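You operate a simulated robot arm through the tools that you are given. There is no shell and no other tool.

Carry out the task below with a simulated robot arm. There is one attempt and no reset: what you move stays moved.

TASK
Turn the turntable to its yellow mark, lock the brake, then sand and dust the brown sample.
Fine: the mark meets the pointer; sand with the 120 grit block, then wipe with the yellow tack cloth; put both back, leave the brake locked.

Only the result counts: the job must be done as asked and must still hold three seconds after the hand-in. Knocking over, shifting, dropping, spilling or breaking anything else fails it. Flat cloth is picked up by pressing the open fingertips on it (5 to 10 N) and closing them slowly along it; thin cloth reads only 2 to 8 mm in the jaws.

THE ROBOT
A 6-joint arm with a two-finger parallel gripper, fixed in place. Base frame: the origin is at the foot of the arm, x ahead of it, y to its left, z up; the work surface is at about z = 80. Readings come in cm, rad, newtons and seconds.
Its first joint turns from -2.897 to 2.897 rad. Payload 3.91 kg.
The tool frame sits at the grasp point between the pads (the TCP): z along the fingers, y along the line on which they close. The tips reach 3 cm beyond it. The gripper opens to 11 cm. The fingers are 2 cm wide and 1 cm thick; the gripper's body (4.8 by 11.2 cm) begins 5.5 cm behind the TCP.
Orientation is that of the tool frame in the base frame, as a unit quaternion [x, y, z, w]. With the fingers straight down and closing along the base's y, the tool's x points along the base's -x, its y along +y and its z along -z.

THE INTERFACE
- The arm moves only by the tool drive_tool. Its argument "plan" is a list of rows, each a list of 7 numbers: the shift along the base's x, y, z in cm, then the turn, a rotation vector about the base's x, y, z in rad, then the closure, from 0 (fully open) to 1 (shut). In form: [[dx, dy, dz, wx, wy, wz, grip], ...]. A call has 1 to 20 rows; each row shifts and turns the commanded pose from where the row before left it. A row lasts 0.2 s, in which the tool goes at most 5 cm and 0.15 rad; a call with a longer step from one row to the next is refused whole, and so is a gripper value outside its range. Where a pose cannot be reached the arm comes as near as it can. A force on the tool above 40 N (or 10 N above the force at the start of the call, whichever is more), or a blocked arm, ends the call early, and 0.2 s more pass. The fingers move at their own pace (about 10.8 cm/s each) and stop on an object; they squeeze with about 27 N. The grip force told is the motor's: it shows also when the fingers shut on nothing. Time passes only in rows, and 0.2 s behind the last, so rows that do not move let the fingers close. It gives the time, the measured TCP pose, the force on the tool (base axes), the opening and the grip force at its end, in the units of the frame above (readings bear some noise), with the torque about the TCP (base axes, N m) and any sound that the robot's microphone picked up, and new pictures: "pictures" is both (left out), scene, wrist or none.
- Cameras (640 x 400 px; columns grow to the right, rows downward): "scene" is fixed at [39.61, -48.94, 161.14]; the picture's right is [1.00, 0.09, 0.00], its down [0.08, -0.91, -0.41] and it looks along [-0.03, 0.40, -0.91] (base axes); focal length 214 px, centre (320, 200). "wrist" rides on the gripper at [7.2, 1.7, -10.3] in the tool frame; the picture's right is [-0.23, 0.97, 0.00], its down [-0.76, -0.18, -0.62] and it looks along [-0.61, -0.14, 0.78] (tool axes); focal length 222 px, centre (320, 200). There is no depth. A picture from a camera that has moved, and an enlarged one, comes with that camera's place and axes in the base frame and with its lens. The place of the scene camera against the robot may be out by one fixed shift of up to 1.8 cm in any direction.
- enlarge(camera, box): a new picture of the part [left, top, right, bottom] of that camera's present view, enlarged. It takes no simulated time.
- sign_off(): hands the job in; it is judged then, once.

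Places have to be worked out from the pictures, the camera data and where the tool is seen. Open the gripper and draw the arm clear of the work before you hand the job in, unless the task says otherwise.

The tools are called after "Emit:" by a JSON object that holds its "fn" and its "kwargs". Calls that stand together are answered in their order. drive_tool: Moves the arm, as the interface text tells. Its arguments: {"type":"object","properties":{"plan":{"type":"array","items":{"type":"array","items":{"type":"number"}}},"pictures":{"type":"string","enum":["both","scene","wrist","none"]}},"required":["plan"]} The other tools are called the same way: enlarge (camera, box) takes an enlarged picture of a part of a camera's view; sign_off () hands the job in.

At the start:

```text
time: 0.0
position: [50.51, 30.88, 119.95]
orientation: [0.0, 1.0, 0.0, 0.0]
ft_force: [0.1, 0.1, 0.0]
moment: [0.0, 0.06, 0.01]
grip_width: 10.99
grip_force: 0.1
```

scene: 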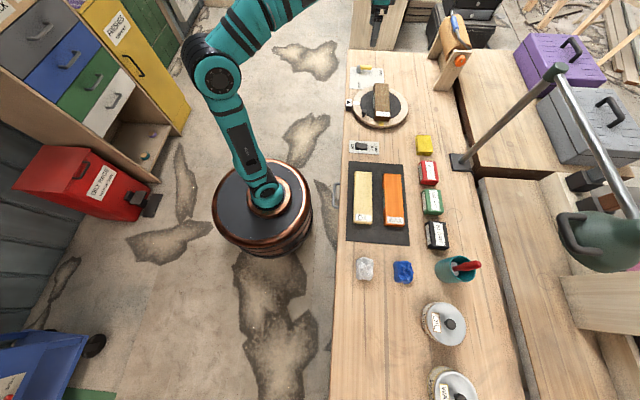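
wrist: 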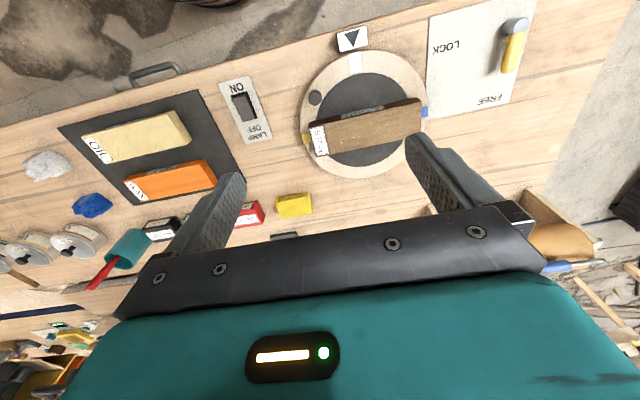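

I start by looking closely at the scene from both cameras to identify turntable, marks, brake, blocks and cloths.

Emit:
{"fn": "enlarge", "kwargs": {"camera": "scene", "box": [330, 50, 490, 150]}}

Emit:
{"fn": "enlarge", "kwargs": {"camera": "scene", "box": [330, 140, 490, 240]}}

Emit:
{"fn": "enlarge", "kwargs": {"camera": "scene", "box": [330, 220, 530, 345]}}

Emit:
{"fn": "enlarge", "kwargs": {"camera": "wrist", "box": [280, 10, 540, 190]}}

Emit:
{"fn": "enlarge", "kwargs": {"camera": "wrist", "box": [20, 70, 280, 240]}}

```text
4.00 times, centred on (410, 100) of scene
camera zoom: at [39.61, -48.94, 161.14], right [1.0, 0.09, 0.0], down [0.08, -0.91, -0.41], along [-0.03, 0.4, -0.91], focal length 858 px, centre (-40, 600)
```

zoom: 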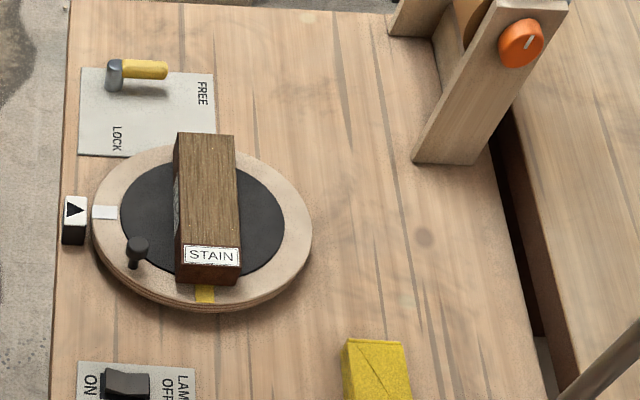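

```text
4.00 times, centred on (410, 190) of scene
camera zoom: at [39.61, -48.94, 161.14], right [1.0, 0.09, 0.0], down [0.08, -0.91, -0.41], along [-0.03, 0.4, -0.91], focal length 858 px, centre (-40, 240)
```

zoom: 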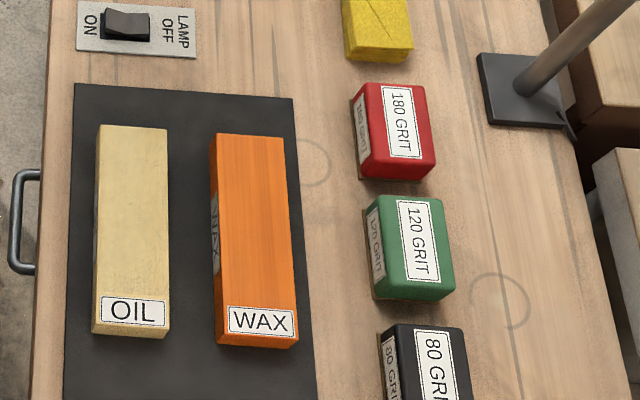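

```text
3.20 times, centred on (430, 282) of scene
camera zoom: at [39.61, -48.94, 161.14], right [1.0, 0.09, 0.0], down [0.08, -0.91, -0.41], along [-0.03, 0.4, -0.91], focal length 686 px, centre (-32, -64)
```

zoom: 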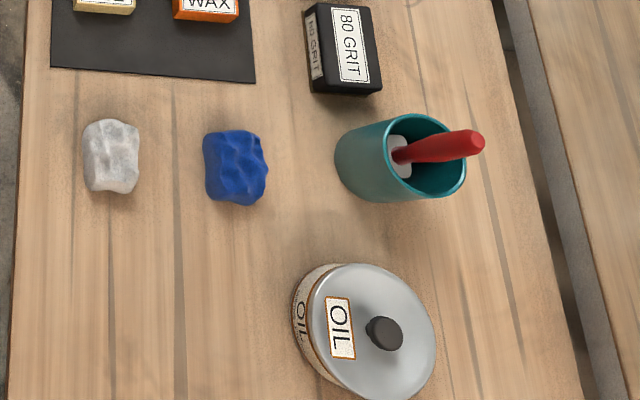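

```text
2.22 times, centred on (410, 100) of wrist
camera zoom: at [43.41, 32.61, 130.36], right [0.23, 0.97, 0.0], down [0.76, -0.18, 0.62], along [0.61, -0.14, -0.78], focal length 494 px, centre (120, 422)
```

zoom: 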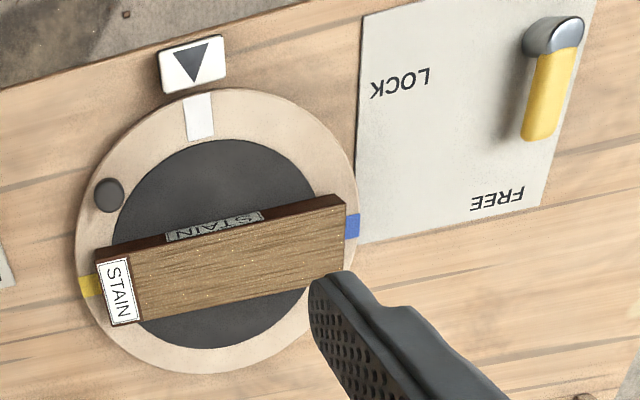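

```text
2.35 times, centred on (150, 155) of wrist
camera zoom: at [43.41, 32.61, 130.36], right [0.23, 0.97, 0.0], down [0.76, -0.18, 0.62], along [0.61, -0.14, -0.78], focal length 523 px, centre (720, 306)
```

zoom: 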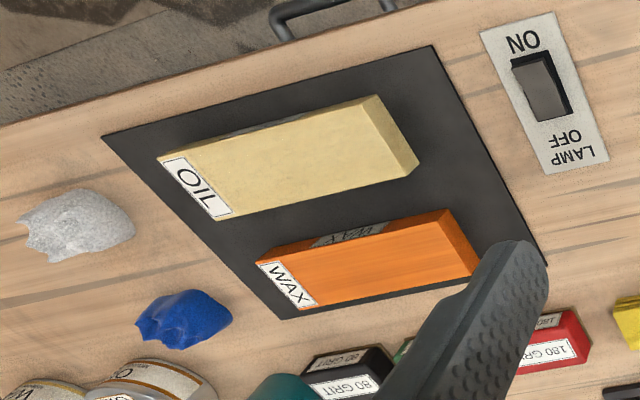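

The disc is centred near (63, 38) with its white mark now at the pointer, its yellow mark on the -y side, and a black peg near (54, 29). I lower the open gripper above the peg for a closer look.

Emit:
{"fn": "drive_tool", "kwargs": {"plan": [[0.8, -0.4, -4, 0, 0, 0, 0], [0.8, -0.4, -4, 0, 0, 0, 0], [0.8, -0.4, -4, 0, 0, 0, 0], [0.7, -0.4, -4, 0, 0, 0, 0], [0.7, -0.2, -4, 0, 0, 0, 0], [0, 0, 0, 0, 0, 0, 0]]}}

```text
time: 1.4
position: [54.43, 29.01, 99.95]
orientation: [0.0, 1.0, 0.0, 0.001]
ft_force: [0.2, 0.0, 0.9]
moment: [-0.01, 0.02, 0.05]
grip_width: 10.99
grip_force: 0.1
camera wrist: at [47.2, 30.84, 110.44], right [0.23, 0.97, 0.0], down [0.76, -0.18, 0.62], along [0.61, -0.14, -0.78], focal length 222 px, centre (320, 200)
```

scene: 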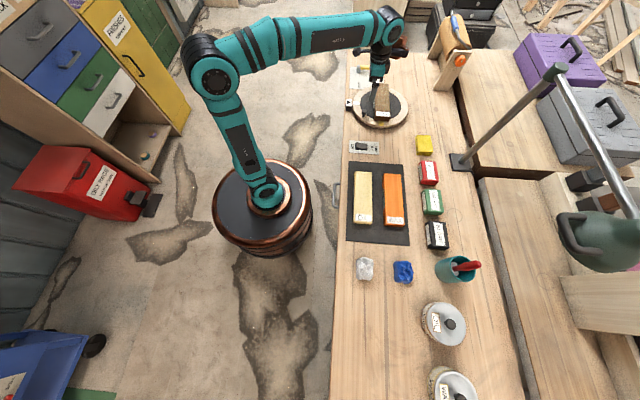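
wrist: 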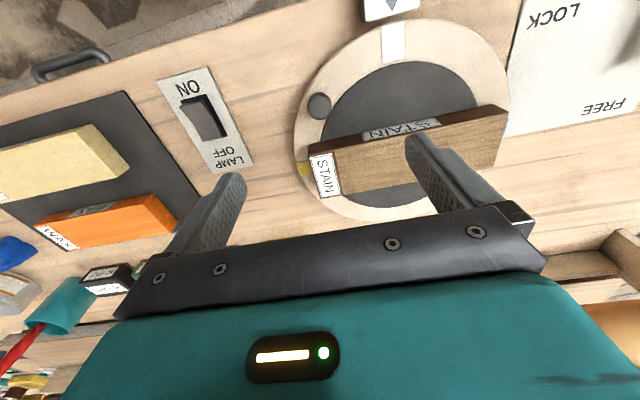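

The peg is seen at about (54.6, 29.1); I enlarge the wrist view to measure the peg, disc and pointer more precisely.

Emit:
{"fn": "enlarge", "kwargs": {"camera": "wrist", "box": [280, 0, 520, 150]}}

Emit:
{"fn": "enlarge", "kwargs": {"camera": "wrist", "box": [280, 60, 400, 135]}}

Emit:
{"fn": "enlarge", "kwargs": {"camera": "scene", "box": [340, 60, 420, 135]}}

```text
2.67 times, centred on (400, 75) of wrist
camera zoom: at [47.2, 30.84, 110.44], right [0.23, 0.97, 0.0], down [0.76, -0.18, 0.62], along [0.61, -0.14, -0.78], focal length 592 px, centre (107, 533)
```

zoom: 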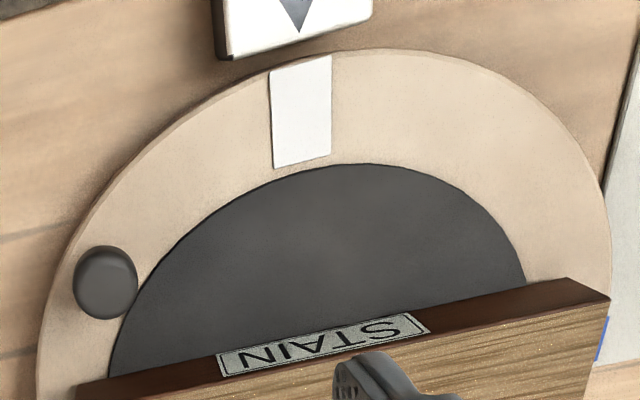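

```text
5.33 times, centred on (340, 98) of wrist
camera zoom: at [47.2, 30.84, 110.44], right [0.23, 0.97, 0.0], down [0.76, -0.18, 0.62], along [0.61, -0.14, -0.78], focal length 1185 px, centre (213, 747)
```

zoom: 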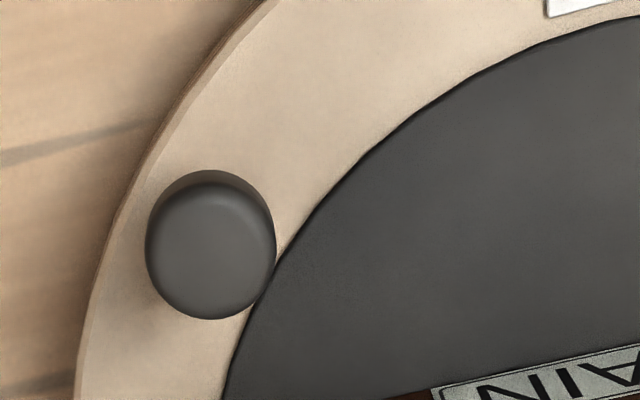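

```text
5.33 times, centred on (380, 98) of scene
camera zoom: at [39.61, -48.94, 161.14], right [1.0, 0.09, 0.0], down [0.08, -0.91, -0.41], along [-0.03, 0.4, -0.91], focal length 1144 px, centre (0, 747)
```

zoom: 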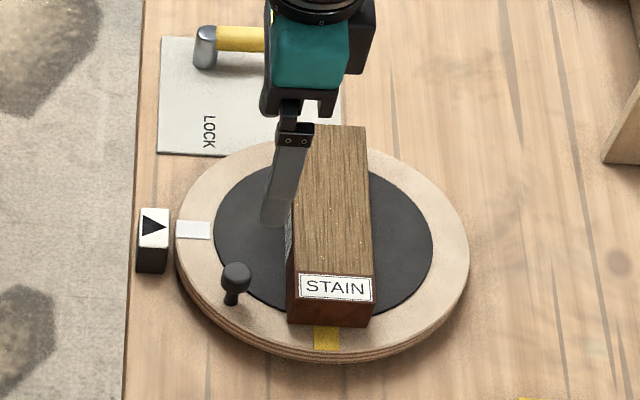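

Knob head sits at roughly (54.2, 29.25) about 3–4 cm above the disc, and the disc centre is about (63.1, 38.1). I descend over the knob part-closed to z≈90 and look.

Emit:
{"fn": "drive_tool", "kwargs": {"plan": [[0, 0.1, -4, 0, 0, 0, 0.2], [-0.2, 0.1, -4, 0, 0, 0, 0.4], [0, 0, -2, 0, 0, 0, 0.4], [0, 0, 0, 0, 0, 0, 0.4]]}}

```text
time: 2.4
position: [54.28, 29.2, 90.03]
orientation: [0.0, 1.0, 0.0, 0.0]
ft_force: [-0.5, -0.2, -0.7]
moment: [-0.03, -0.01, 0.03]
grip_width: 6.63
grip_force: 0.1
camera wrist: at [47.08, 30.96, 100.44], right [0.23, 0.97, 0.0], down [0.76, -0.18, 0.62], along [0.61, -0.14, -0.78], focal length 222 px, centre (320, 200)
```

scene: 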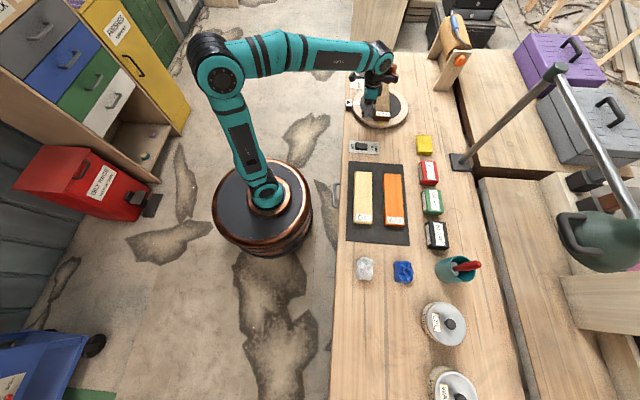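
wrist: 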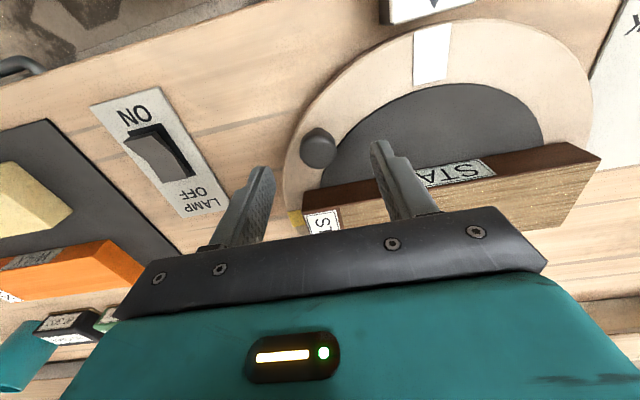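

Triangulating the knob over two views gives its head at about (54.4, 29.2, 84.4). I descend so the tips straddle it at z≈83.2, then close.

Emit:
{"fn": "drive_tool", "kwargs": {"plan": [[0.1, 0, -2, 0, 0, 0, 0.4], [0, 0, -1.8, 0, 0, 0, 0.4], [0, 0, 0, 0, 0, 0, 0.4]]}}

```text
time: 3.2
position: [54.25, 29.21, 86.48]
orientation: [0.0, 1.0, 0.001, 0.001]
ft_force: [1.4, -0.1, 36.7]
moment: [1.32, 0.15, -0.15]
grip_width: 6.6
grip_force: 0.3
camera wrist: at [47.03, 30.95, 96.88], right [0.23, 0.97, 0.0], down [0.76, -0.18, 0.63], along [0.61, -0.14, -0.78], focal length 222 px, centre (320, 200)
```

scene: 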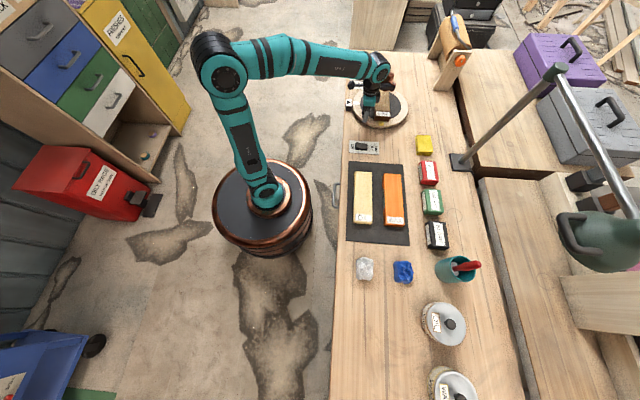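
wrist: 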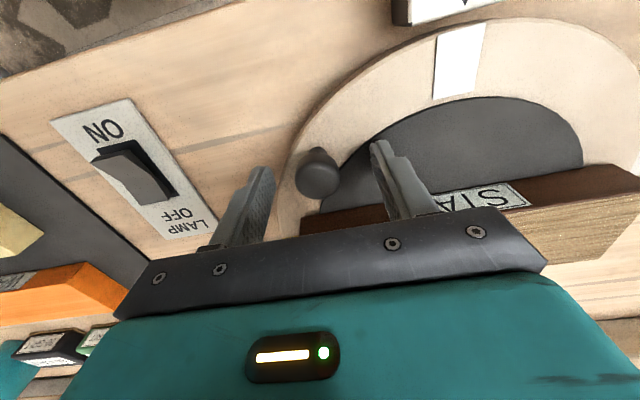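

The +y fingertip is resting on the disc, so the disc top is at z≈83.5, higher than guessed. I lift 0.8 cm and close on the knob.

Emit:
{"fn": "drive_tool", "kwargs": {"plan": [[0, 0, 0.8, 0, 0, 0, 0.4], [0, 0, 0, 0, 0, 0, 0.4], [0, 0, 0, 0, 0, 0, 0.7], [0, 0, 0, 0, 0, 0, 0.85], [0, 0, 0, 0, 0, 0, 0.95]], "pictures": "wrist"}}

```text
time: 4.4
position: [54.35, 29.23, 86.97]
orientation: [0.0, 1.0, 0.0, -0.001]
ft_force: [-4.3, -3.1, -6.8]
moment: [0.56, 0.2, 0.07]
grip_width: 2.55
grip_force: 45.2
camera wrist: at [47.06, 30.95, 97.44], right [0.23, 0.97, 0.0], down [0.76, -0.18, 0.62], along [0.61, -0.14, -0.78], focal length 222 px, centre (320, 200)
```

wrist: 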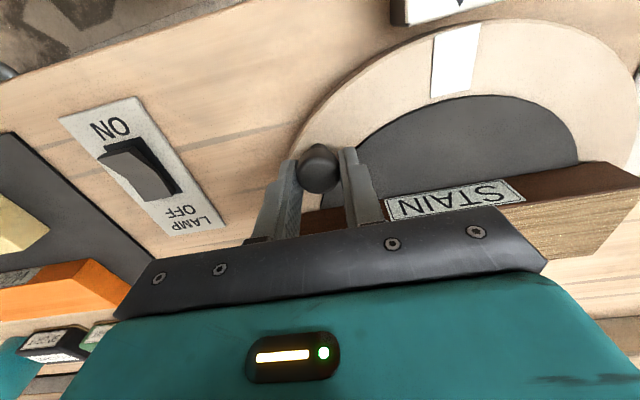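

The knob is gripped (2.55 cm wide). I turn the disc clockwise in small arc steps for the first 24° and check the forces and the picture.

Emit:
{"fn": "drive_tool", "kwargs": {"plan": [[-0.586, 0.593, 0, 0, 0, 0, 0.95], [-0.544, 0.632, 0, 0, 0, 0, 0.95], [-0.499, 0.669, 0, 0, 0, 0, 0.95], [-0.45, 0.702, 0, 0, 0, 0, 0.95], [-0.401, 0.732, 0, 0, 0, 0, 0.95], [-0.348, 0.757, 0, 0, 0, 0, 0.95], [0, 0, 0, 0, 0, 0, 0.95]]}}

```text
time: 6.0
position: [51.38, 33.32, 87.0]
orientation: [0.0, 1.0, 0.0, 0.0]
ft_force: [-3.8, -5.1, 5.4]
moment: [-0.72, 0.49, -0.41]
grip_width: 2.56
grip_force: 45.3
camera wrist: at [44.22, 35.13, 97.42], right [0.23, 0.97, 0.0], down [0.76, -0.18, 0.62], along [0.61, -0.14, -0.78], focal length 222 px, centre (320, 200)
```

scene: 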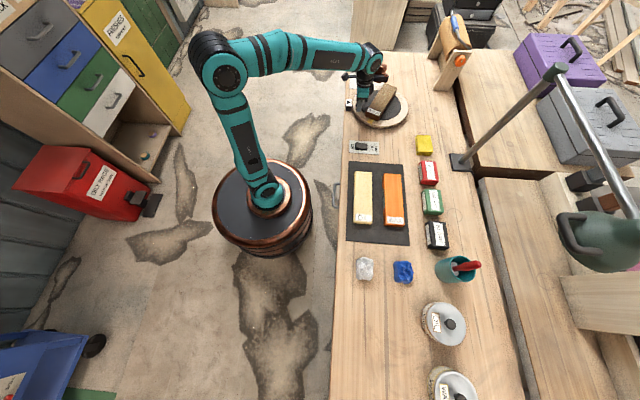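
wrist: 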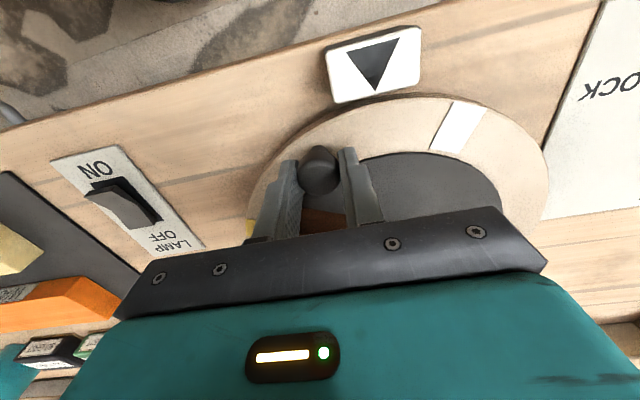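

The disc turns smoothly with low force and the fingers clear the pointer by over a centimetre. I continue the arc another 44°.

Emit:
{"fn": "drive_tool", "kwargs": {"plan": [[-0.295, 0.781, 0, 0, 0, 0, 0.95], [-0.24, 0.798, 0, 0, 0, 0, 0.95], [-0.183, 0.814, 0, 0, 0, 0, 0.95], [-0.126, 0.825, 0, 0, 0, 0, 0.95], [-0.069, 0.831, 0, 0, 0, 0, 0.95], [-0.01, 0.834, 0, 0, 0, 0, 0.95], [0.048, 0.833, 0, 0, 0, 0, 0.95], [0.106, 0.827, 0, 0, 0, 0, 0.95], [0.164, 0.818, 0, 0, 0, 0, 0.95], [0.22, 0.805, 0, 0, 0, 0, 0.95], [0.275, 0.787, 0, 0, 0, 0, 0.95], [0, 0, 0, 0, 0, 0, 0.95]]}}

```text
time: 8.6
position: [51.33, 42.27, 86.88]
orientation: [0.0, 1.0, 0.0, 0.001]
ft_force: [2.9, -0.5, 0.2]
moment: [-0.23, 0.13, -0.02]
grip_width: 2.53
grip_force: 44.7
camera wrist: at [44.19, 44.08, 97.35], right [0.23, 0.97, 0.0], down [0.76, -0.18, 0.62], along [0.61, -0.14, -0.78], focal length 222 px, centre (320, 200)
```

scene: 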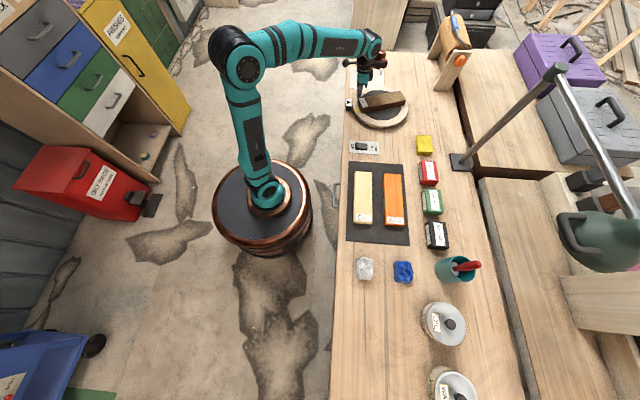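
wrist: 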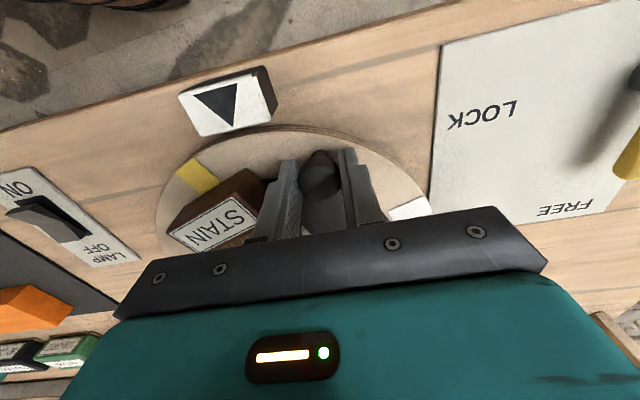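

The yellow mark is approaching the pointer, about 22° short. I continue 20° and then measure.

Emit:
{"fn": "drive_tool", "kwargs": {"plan": [[0.33, 0.766, 0, 0, 0, 0, 0.95], [0.383, 0.741, 0, 0, 0, 0, 0.95], [0.433, 0.713, 0, 0, 0, 0, 0.95], [0.482, 0.68, 0, 0, 0, 0, 0.95], [0.528, 0.646, 0, 0, 0, 0, 0.95], [0, 0, 0, 0, 0, 0, 0.95]]}}

Emit:
{"fn": "enlarge", "kwargs": {"camera": "wrist", "box": [120, 40, 320, 165]}}

Emit:
{"fn": "enlarge", "kwargs": {"camera": "scene", "box": [335, 75, 415, 135]}}

```text
time: 10.0
position: [53.47, 45.7, 86.97]
orientation: [0.0, 1.0, 0.0, 0.0]
ft_force: [-0.8, -4.5, 3.8]
moment: [-0.73, 0.24, -0.32]
grip_width: 2.59
grip_force: 44.7
camera wrist: at [46.29, 47.57, 97.34], right [0.23, 0.97, 0.0], down [0.76, -0.18, 0.62], along [0.61, -0.14, -0.78], focal length 222 px, centre (320, 200)
```

scene: 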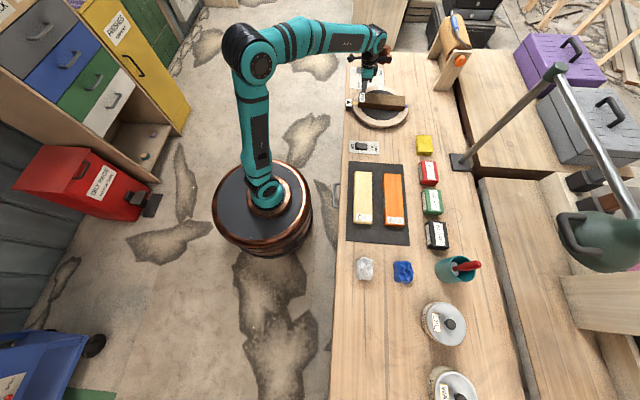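
wrist: 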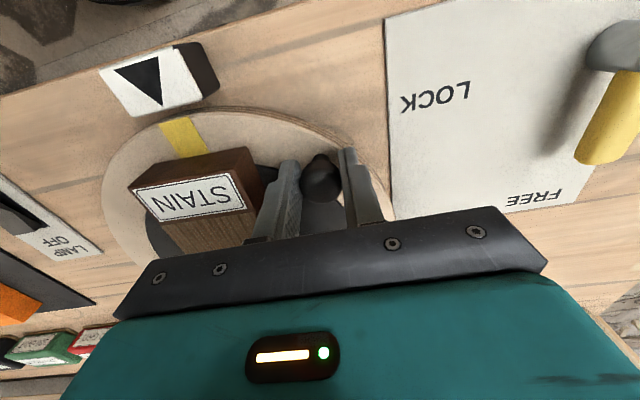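

```text
3.20 times, centred on (220, 102) of wrist
camera zoom: at [46.29, 47.57, 97.34], right [0.23, 0.97, 0.0], down [0.76, -0.18, 0.62], along [0.61, -0.14, -0.78], focal length 711 px, centre (640, 512)
```

zoom: 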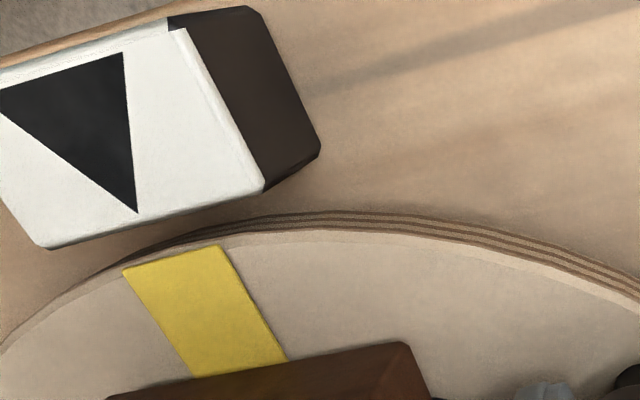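

```text
6.67 times, centred on (375, 105) of scene
camera zoom: at [39.61, -48.94, 161.14], right [1.0, 0.09, 0.0], down [0.08, -0.91, -0.41], along [-0.03, 0.4, -0.91], focal length 1430 px, centre (-47, 833)
```

zoom: 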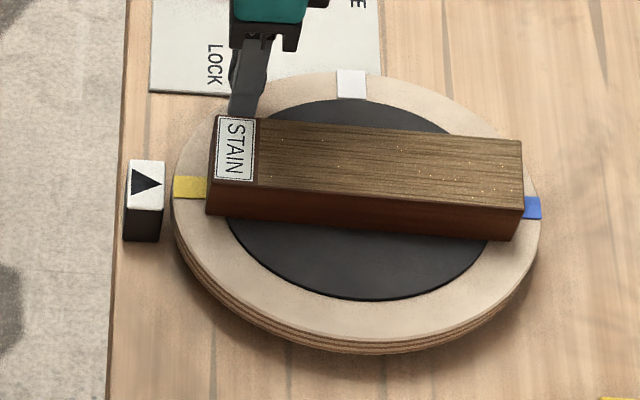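

The yellow mark looks nearly aligned with the pointer tip (both near y≈37.6). I zoom closer on the mark and pointer to judge the remaining error.

Emit:
{"fn": "enlarge", "kwargs": {"camera": "wrist", "box": [130, 80, 226, 140]}}

Emit:
{"fn": "enlarge", "kwargs": {"camera": "scene", "box": [344, 92, 376, 112]}}

```text
6.67 times, centred on (178, 110) of wrist
camera zoom: at [46.29, 47.57, 97.34], right [0.23, 0.97, 0.0], down [0.76, -0.18, 0.62], along [0.61, -0.14, -0.78], focal length 1481 px, centre (1267, 800)
```

zoom: 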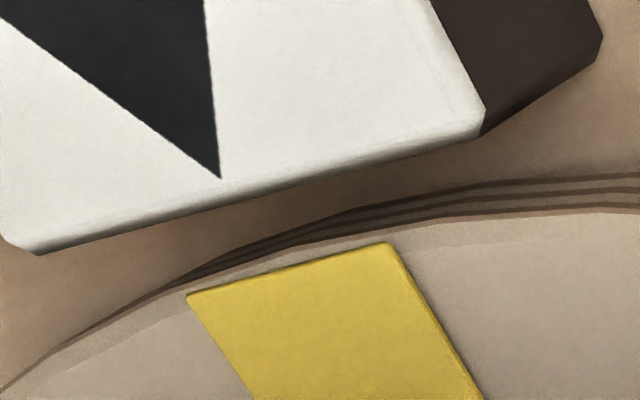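

```text
16.00 times, centred on (360, 102) of scene
camera zoom: at [39.61, -48.94, 161.14], right [1.0, 0.09, 0.0], down [0.08, -0.91, -0.41], along [-0.03, 0.4, -0.91], focal length 3432 px, centre (-320, 1768)
```

zoom: 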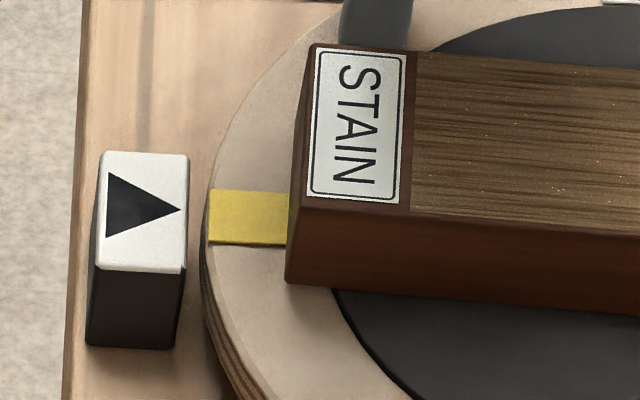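

Combining both views puts the mark about 0.1 cm (≈0.4°) short of the pointer tip. I nudge the knob by that amount, then release and lift.

Emit:
{"fn": "drive_tool", "kwargs": {"plan": [[0.05, 0.08, 0, 0, 0, 0, 0.95], [0, 0, 0, 0, 0, 0, 0.95], [0, 0, 0, 0, 0, 0, 0.6], [0, 0, 0, 0, 0, 0, 0.5], [0, 0, 2, 0, 0, 0, 0.5], [0, 0, 4, 0, 0, 0, 0.5], [0, 0, 4, 0, 0, 0, 0.5], [0, 0, 4, 0, 0, 0, 0.5]]}}

Emit:
{"fn": "enlarge", "kwargs": {"camera": "scene", "box": [344, 92, 376, 112]}}

Emit:
{"fn": "enlarge", "kwargs": {"camera": "wrist", "box": [180, 40, 420, 190]}}

```text
time: 11.8
position: [53.56, 45.9, 101.03]
orientation: [-0.001, 1.0, 0.0, 0.001]
ft_force: [-0.6, 0.7, 0.1]
moment: [-0.02, 0.04, 0.01]
grip_width: 5.52
grip_force: 0.1
camera wrist: at [46.38, 47.66, 111.45], right [0.23, 0.97, 0.0], down [0.76, -0.18, 0.62], along [0.61, -0.14, -0.78], focal length 222 px, centre (320, 200)
```

scene: 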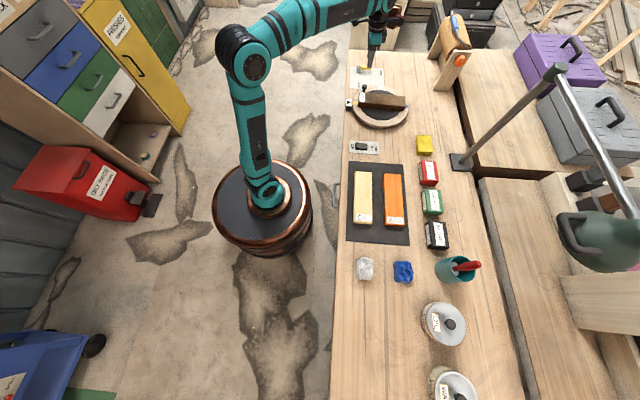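
wrist: 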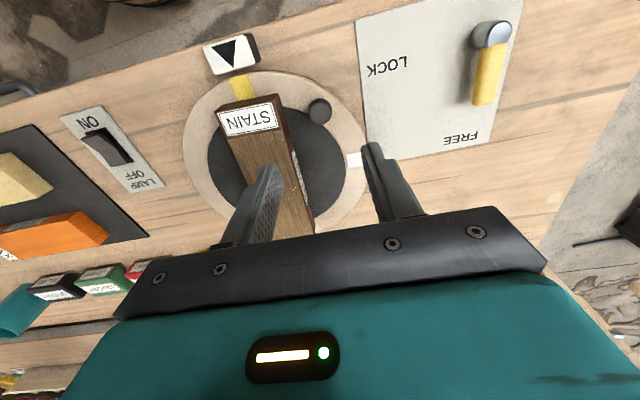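

```text
16.00 times, centred on (360, 102) of scene
camera zoom: at [39.61, -48.94, 161.14], right [1.0, 0.09, 0.0], down [0.08, -0.91, -0.41], along [-0.03, 0.4, -0.91], focal length 3432 px, centre (-320, 1768)
```

zoom: 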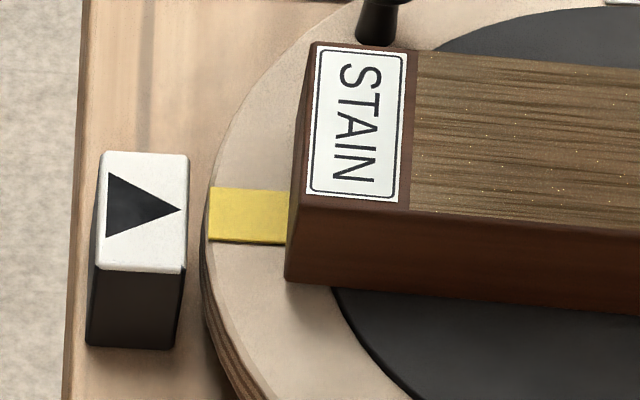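

```text
2.67 times, centred on (300, 115) of wrist
camera zoom: at [46.38, 47.66, 111.45], right [0.23, 0.97, 0.0], down [0.76, -0.18, 0.62], along [0.61, -0.14, -0.78], focal length 592 px, centre (373, 427)
```

zoom: 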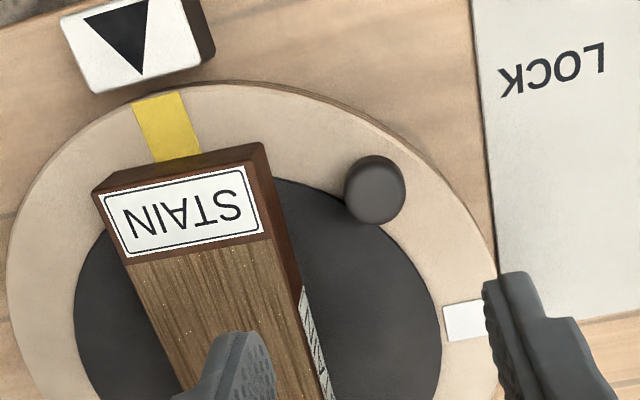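

The yellow mark now meets the pointer within a fraction of a degree. Next the brake lever: I zoom in on it to locate pivot and handle.

Emit:
{"fn": "enlarge", "kwargs": {"camera": "wrist", "box": [350, 0, 542, 120]}}

Emit:
{"fn": "enlarge", "kwargs": {"camera": "scene", "box": [340, 50, 404, 90]}}

```text
3.33 times, centred on (446, 60) of wrist
camera zoom: at [46.38, 47.66, 111.45], right [0.23, 0.97, 0.0], down [0.76, -0.18, 0.62], along [0.61, -0.14, -0.78], focal length 740 px, centre (-100, 667)
```

zoom: 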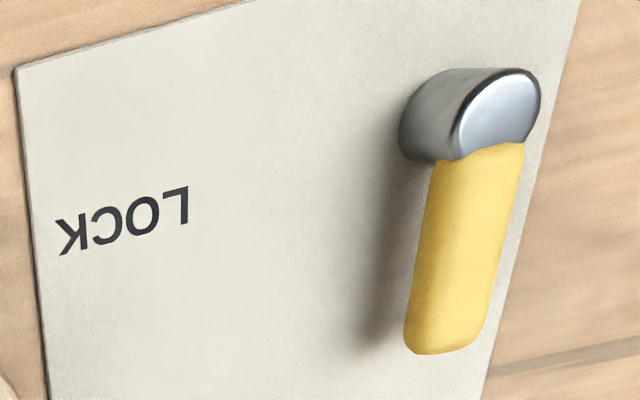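

```text
10.00 times, centred on (372, 70) of scene
camera zoom: at [39.61, -48.94, 161.14], right [1.0, 0.09, 0.0], down [0.08, -0.91, -0.41], along [-0.03, 0.4, -0.91], focal length 2145 px, centre (-200, 1500)
```

zoom: 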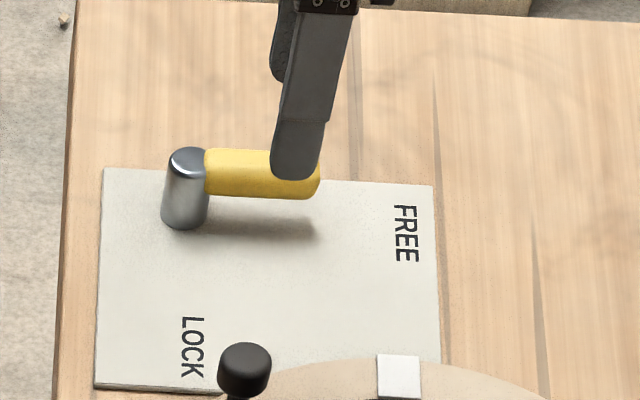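

The lever's hub stands near (51.6, 64.9) with its top at z≈84 and the handle points +x (FREE) to about x=58.5; LOCK needs it swung 90° to −y. I first rehearse the swing with tool rotation in the air above it to confirm the arm can do it.

Emit:
{"fn": "drive_tool", "kwargs": {"plan": [[0.7, 3.84, -1.2, 0, 0, 0, 0.45], [0.7, 3.84, -1.2, 0, 0, 0, 0.45], [0.7, 3.84, -1.2, 0, 0, 0, 0.45], [0.7, 3.84, -1.2, 0, 0, 0, 0.45], [0.64, 3.84, -1.2, 0, 0, 0, 0.45], [0, 0, 0, 0, 0, 0, 0.45]]}}

Emit:
{"fn": "enlarge", "kwargs": {"camera": "wrist", "box": [220, 60, 412, 180]}}

```text
time: 13.2
position: [57.05, 64.99, 94.82]
orientation: [0.0, 1.0, 0.0, 0.0]
ft_force: [0.5, 0.4, -0.1]
moment: [-0.03, 0.01, 0.02]
grip_width: 6.07
grip_force: 0.1
camera wrist: at [49.84, 66.84, 105.37], right [0.23, 0.97, 0.0], down [0.76, -0.18, 0.62], along [0.61, -0.14, -0.78], focal length 222 px, centre (320, 200)
```

scene: 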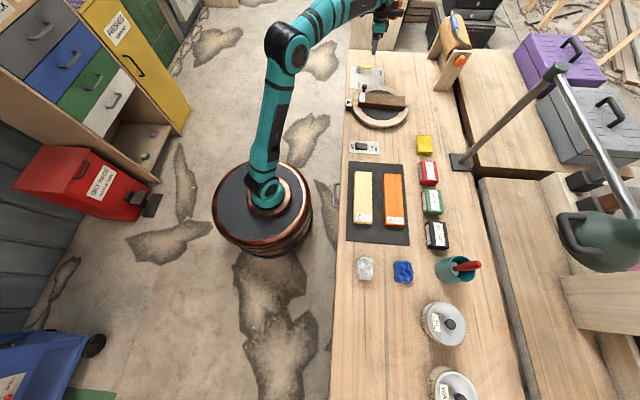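
wrist: 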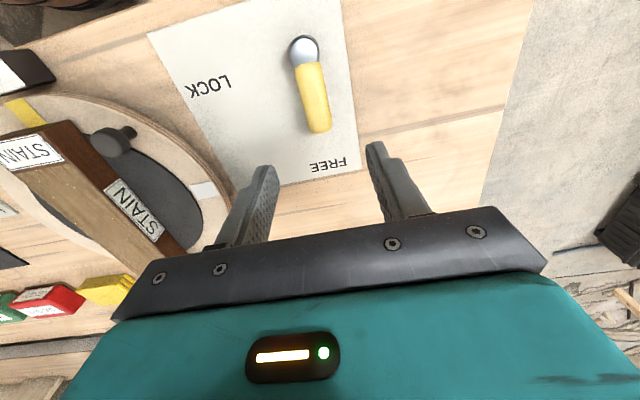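

```text
3.33 times, centred on (316, 120) of wrist
camera zoom: at [49.84, 66.84, 105.37], right [0.23, 0.97, 0.0], down [0.76, -0.18, 0.62], along [0.61, -0.14, -0.78], focal length 740 px, centre (333, 467)
```

zoom: 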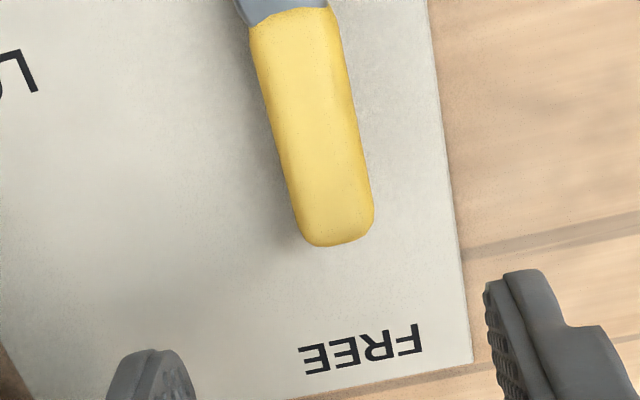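

Triangulation gives the hub top at (51.4, 65.2, 83.5) and handle end at (58.3, 65.0, ~83). Now I rehearse the −90° arc with rotation in the air.

Emit:
{"fn": "drive_tool", "kwargs": {"plan": [[-0.5, 0.05, 0, 0, 0, 0, 0.45], [-0.043, -0.666, 0, 0, 0, -0.1309, 0.45], [-0.13, -0.654, 0, 0, 0, -0.1309, 0.45], [-0.214, -0.631, 0, 0, 0, -0.1309, 0.45], [-0.295, -0.599, 0, 0, 0, -0.1309, 0.45], [-0.371, -0.554, 0, 0, 0, -0.1309, 0.45], [-0.44, -0.501, 0, 0, 0, -0.1309, 0.45], [-0.501, -0.44, 0, 0, 0, -0.1309, 0.45], [-0.554, -0.371, 0, 0, 0, -0.1309, 0.45], [-0.599, -0.295, 0, 0, 0, -0.1309, 0.45], [-0.631, -0.214, 0, 0, 0, -0.1309, 0.45], [-0.654, -0.13, 0, 0, 0, -0.1309, 0.45], [-0.666, -0.043, 0, 0, 0, -0.1309, 0.45], [0, 0, 0, 0, 0, 0, 0.45]]}}

```text
time: 16.2
position: [51.44, 60.0, 94.94]
orientation: [0.708, 0.706, 0.001, 0.0]
ft_force: [-0.4, -0.2, -0.6]
moment: [0.0, 0.01, 0.0]
grip_width: 6.04
grip_force: 0.2
camera wrist: at [53.18, 67.41, 105.35], right [0.97, -0.23, 0.0], down [-0.18, -0.76, 0.62], along [-0.14, -0.61, -0.78], focal length 222 px, centre (320, 200)
```

scene: 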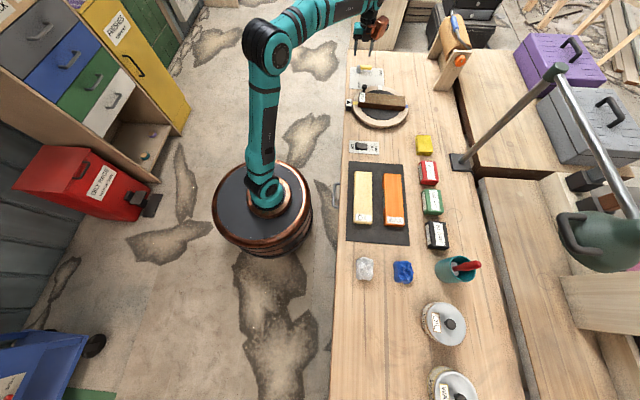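
wrist: 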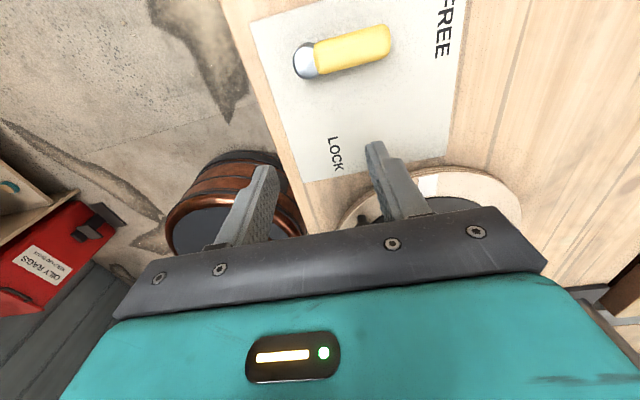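

The rotated swing is reachable. I reverse it and descend partway over the handle.

Emit:
{"fn": "drive_tool", "kwargs": {"plan": [[0.666, 0.043, 0, 0, 0, 0.1309, 0.45], [0.654, 0.13, 0, 0, 0, 0.1309, 0.45], [0.631, 0.214, 0, 0, 0, 0.1309, 0.45], [0.599, 0.295, 0, 0, 0, 0.1309, 0.45], [0.554, 0.371, 0, 0, 0, 0.1309, 0.45], [0.501, 0.44, 0, 0, 0, 0.1309, 0.45], [0.44, 0.501, 0, 0, 0, 0.1309, 0.45], [0.371, 0.554, 0, 0, 0, 0.1309, 0.45], [0.295, 0.599, 0, 0, 0, 0.1309, 0.45], [0.214, 0.631, 0, 0, 0, 0.1309, 0.45], [0.13, 0.654, 0, 0, 0, 0.1309, 0.45], [0.043, 0.666, 0, 0, 0, 0.1309, 0.45], [0, 0, -3, 0, 0, 0, 0.45], [0, 0, -3, 0, 0, 0, 0.45], [0, 0, 0, 0, 0, 0, 0.45]]}}

Emit:
{"fn": "enlarge", "kwargs": {"camera": "wrist", "box": [200, 60, 424, 200]}}

```text
time: 19.4
position: [56.52, 65.17, 88.91]
orientation: [0.0, 1.0, -0.001, 0.0]
ft_force: [-0.8, -0.9, -1.3]
moment: [0.01, -0.01, 0.02]
grip_width: 6.05
grip_force: 0.0
camera wrist: at [49.29, 66.97, 99.34], right [0.23, 0.97, 0.0], down [0.76, -0.18, 0.62], along [0.61, -0.14, -0.78], focal length 222 px, centre (320, 200)
```

scene: 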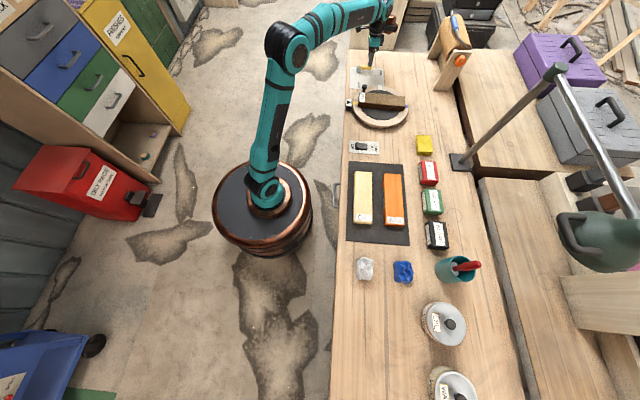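
wrist: 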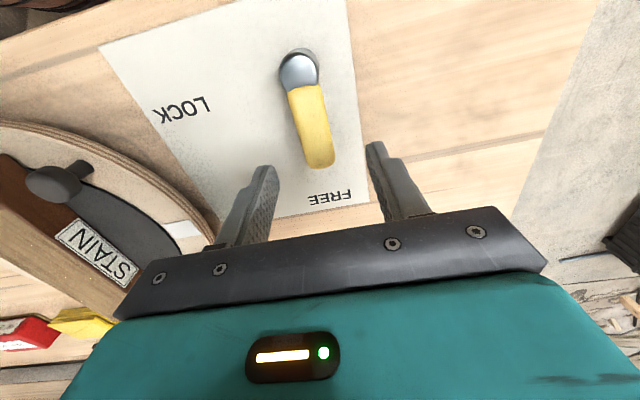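

```text
2.86 times, centred on (312, 130) of wrist
camera zoom: at [49.29, 66.97, 99.34], right [0.23, 0.97, 0.0], down [0.76, -0.18, 0.62], along [0.61, -0.14, -0.78], focal length 635 px, centre (343, 400)
```

zoom: 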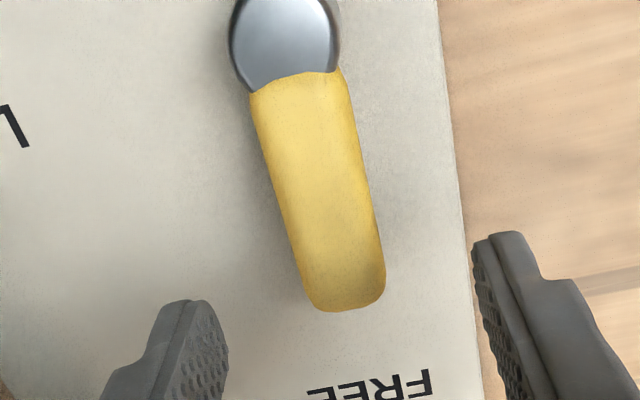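

The fingers straddle the handle with TCP at (56.5, 65.2). I descend to z≈84.5 and close on it.

Emit:
{"fn": "drive_tool", "kwargs": {"plan": [[0, 0, -2, 0, 0, 0, 0.45], [0, 0, -1.5, 0, 0, 0, 0.45], [0, 0, -1, 0, 0, 0, 0.45], [0, 0, 0, 0, 0, 0, 0.7], [0, 0, 0, 0, 0, 0, 0.9], [0, 0, 0, 0, 0, 0, 0.95]], "pictures": "wrist"}}

```text
time: 20.8
position: [56.64, 64.85, 84.42]
orientation: [0.001, 1.0, -0.001, -0.001]
ft_force: [-7.7, -22.2, -5.3]
moment: [-0.3, 0.42, 0.6]
grip_width: 2.38
grip_force: 45.0
camera wrist: at [49.39, 66.81, 94.86], right [0.23, 0.97, 0.0], down [0.76, -0.18, 0.62], along [0.61, -0.14, -0.78], focal length 222 px, centre (320, 200)
```

wrist: 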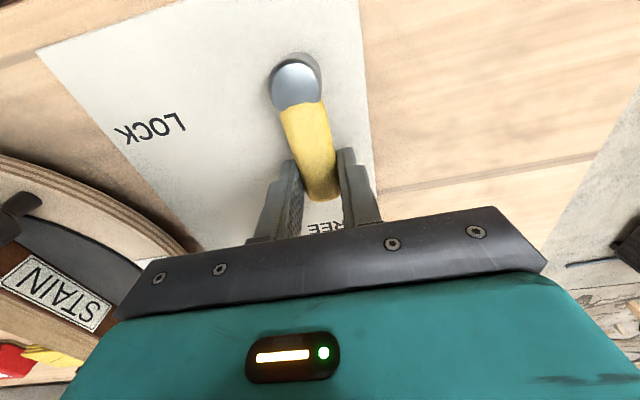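

The handle is held (2.38 cm). I start the swing with the first 30° and check the forces.

Emit:
{"fn": "drive_tool", "kwargs": {"plan": [[0, -0.25, 0, 0, 0, 0, 0.95], [-0.043, -0.666, 0, 0, 0, -0.1309, 0.95], [-0.13, -0.654, 0, 0, 0, -0.1309, 0.95], [-0.214, -0.631, 0, 0, 0, -0.1309, 0.95], [-0.295, -0.599, 0, 0, 0, -0.1309, 0.95], [0, 0, 0, 0, 0, 0, 0.95]]}}

```text
time: 22.2
position: [55.82, 62.37, 84.46]
orientation: [0.26, 0.966, 0.0, -0.001]
ft_force: [7.4, 12.7, 3.0]
moment: [0.26, -0.15, -0.79]
grip_width: 2.38
grip_force: 45.3
camera wrist: at [50.51, 67.58, 94.86], right [0.68, 0.73, 0.0], down [0.57, -0.54, 0.62], along [0.45, -0.43, -0.78], focal length 222 px, centre (320, 200)
```

scene: 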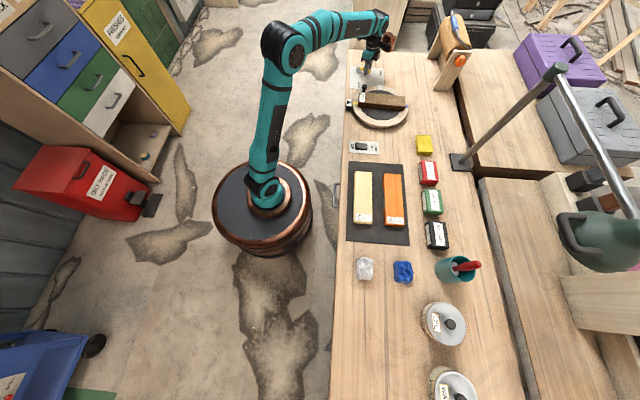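
wrist: 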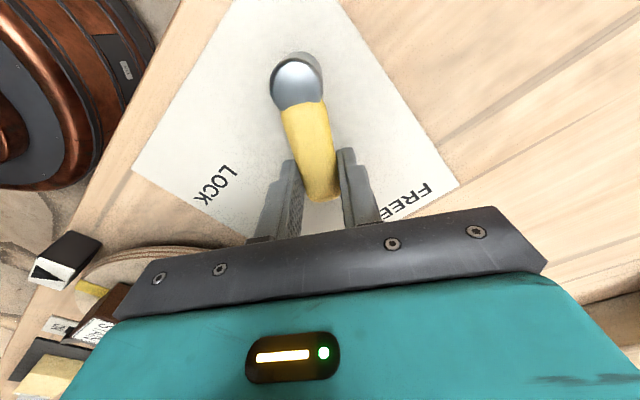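

The lever swings with about 15 N of resistance. I continue the remaining 60°.

Emit:
{"fn": "drive_tool", "kwargs": {"plan": [[-0.371, -0.554, 0, 0, 0, -0.1309, 0.95], [-0.44, -0.501, 0, 0, 0, -0.1309, 0.95], [-0.501, -0.44, 0, 0, 0, -0.1309, 0.95], [-0.554, -0.371, 0, 0, 0, -0.1309, 0.95], [-0.599, -0.295, 0, 0, 0, -0.1309, 0.95], [-0.631, -0.214, 0, 0, 0, -0.1309, 0.95], [-0.654, -0.13, 0, 0, 0, -0.1309, 0.95], [-0.666, -0.043, 0, 0, 0, -0.1309, 0.95], [0, 0, 0, 0, 0, 0, 0.95]]}}

Emit:
{"fn": "enlarge", "kwargs": {"camera": "scene", "box": [340, 50, 420, 100]}}

```text
time: 24.2
position: [51.48, 59.85, 84.48]
orientation: [0.708, 0.706, -0.001, 0.0]
ft_force: [7.1, 13.9, 5.2]
moment: [-0.12, -0.19, 0.05]
grip_width: 2.36
grip_force: 45.5
camera wrist: at [53.2, 67.2, 94.85], right [0.97, -0.23, 0.0], down [-0.18, -0.76, 0.62], along [-0.14, -0.61, -0.78], focal length 222 px, centre (320, 200)
```

scene: 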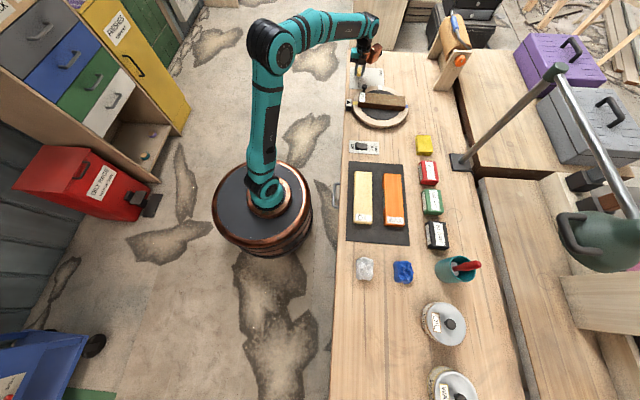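
wrist: 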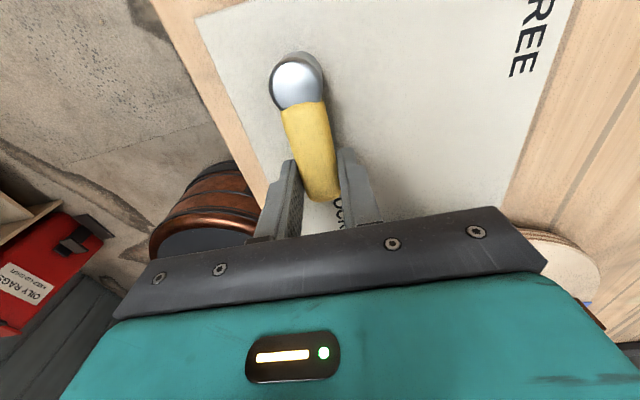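

```text
8.00 times, centred on (380, 75) of scene
camera zoom: at [39.61, -48.94, 161.14], right [1.0, 0.09, 0.0], down [0.08, -0.91, -0.41], along [-0.03, 0.4, -0.91], focal length 1716 px, centre (-160, 1200)
```

zoom: 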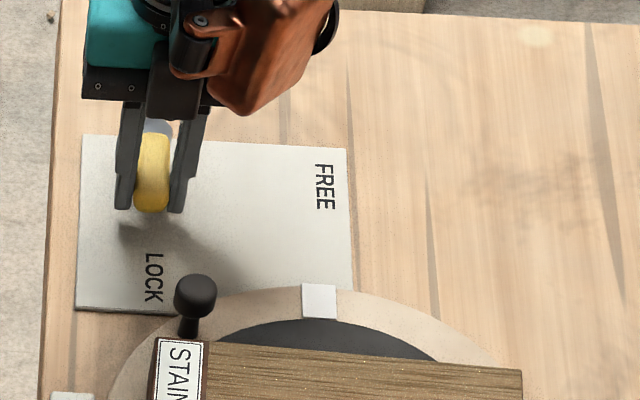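

The lever now points at LOCK. I nudge it a few degrees further to make sure it's against its end, reading the force.

Emit:
{"fn": "drive_tool", "kwargs": {"plan": [[-0.25, 0, 0, 0, 0, -0.05, 0.95], [-0.15, 0, 0, 0, 0, -0.03, 0.95], [0, 0, 0, 0, 0, 0, 0.95]], "pictures": "wrist"}}

```text
time: 25.0
position: [51.37, 59.97, 84.37]
orientation: [0.736, 0.677, 0.002, 0.001]
ft_force: [31.3, 5.4, -4.6]
moment: [-0.32, -0.33, 0.91]
grip_width: 2.46
grip_force: 45.0
stopped in row 3: the force on the tool passed its limit at 45 N (the readings are from after the stop); the commanded pose is now the measured one
camera wrist: at [53.62, 66.96, 94.86], right [0.95, -0.31, 0.0], down [-0.24, -0.75, 0.62], along [-0.19, -0.59, -0.78], focal length 222 px, centre (320, 200)
```

wrist: 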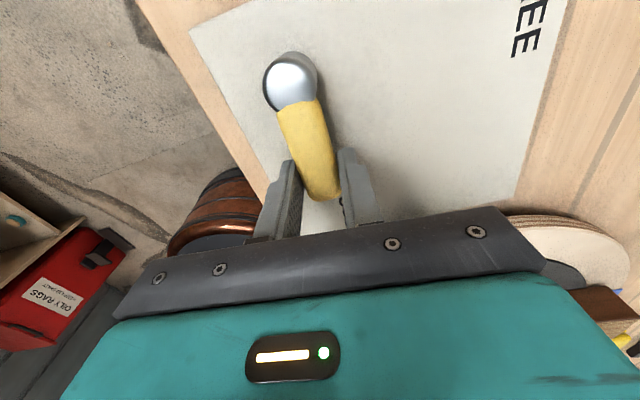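

The lever hit its hard stop at LOCK (45 N). I open the fingers, lift clear and verify the lever and the yellow mark.

Emit:
{"fn": "drive_tool", "kwargs": {"plan": [[0, 0, 0, 0, 0, 0, 0.7], [0, 0, 0, 0, 0, 0, 0.5], [0, 0, 2, 0, 0, 0, 0.45], [0, 0, 4, 0, 0, 0.08, 0.45], [0, 0, 4, 0, 0, 0, 0.45], [2, -4, 4, 0, 0, 0, 0.45], [2, -4.5, 2, 0, 0, 0, 0.45], [2, -4.5, 0, 0, 0, 0, 0.45], [2, -4.5, 0, 0, 0, 0, 0.45], [2, -4.5, 0, 0, 0, 0, 0.45], [2, -4.5, 0, 0, 0, 0, 0.2], [2, -4.5, 0, 0, 0, 0, 0], [0, 0, 0, 0, 0, 0, 0]]}}

Emit:
{"fn": "enlarge", "kwargs": {"camera": "scene", "box": [340, 55, 420, 105]}}

```text
refused: row 6 steps farther than a row can; nothing moved
```

```text
8.00 times, centred on (380, 80) of scene
camera zoom: at [39.61, -48.94, 161.14], right [1.0, 0.09, 0.0], down [0.08, -0.91, -0.41], along [-0.03, 0.4, -0.91], focal length 1716 px, centre (-160, 1160)
```

zoom: 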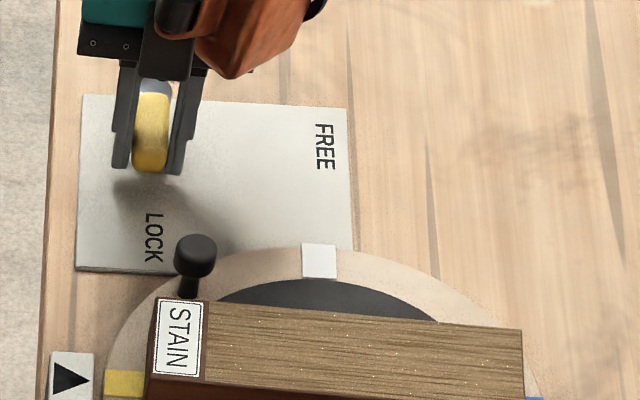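

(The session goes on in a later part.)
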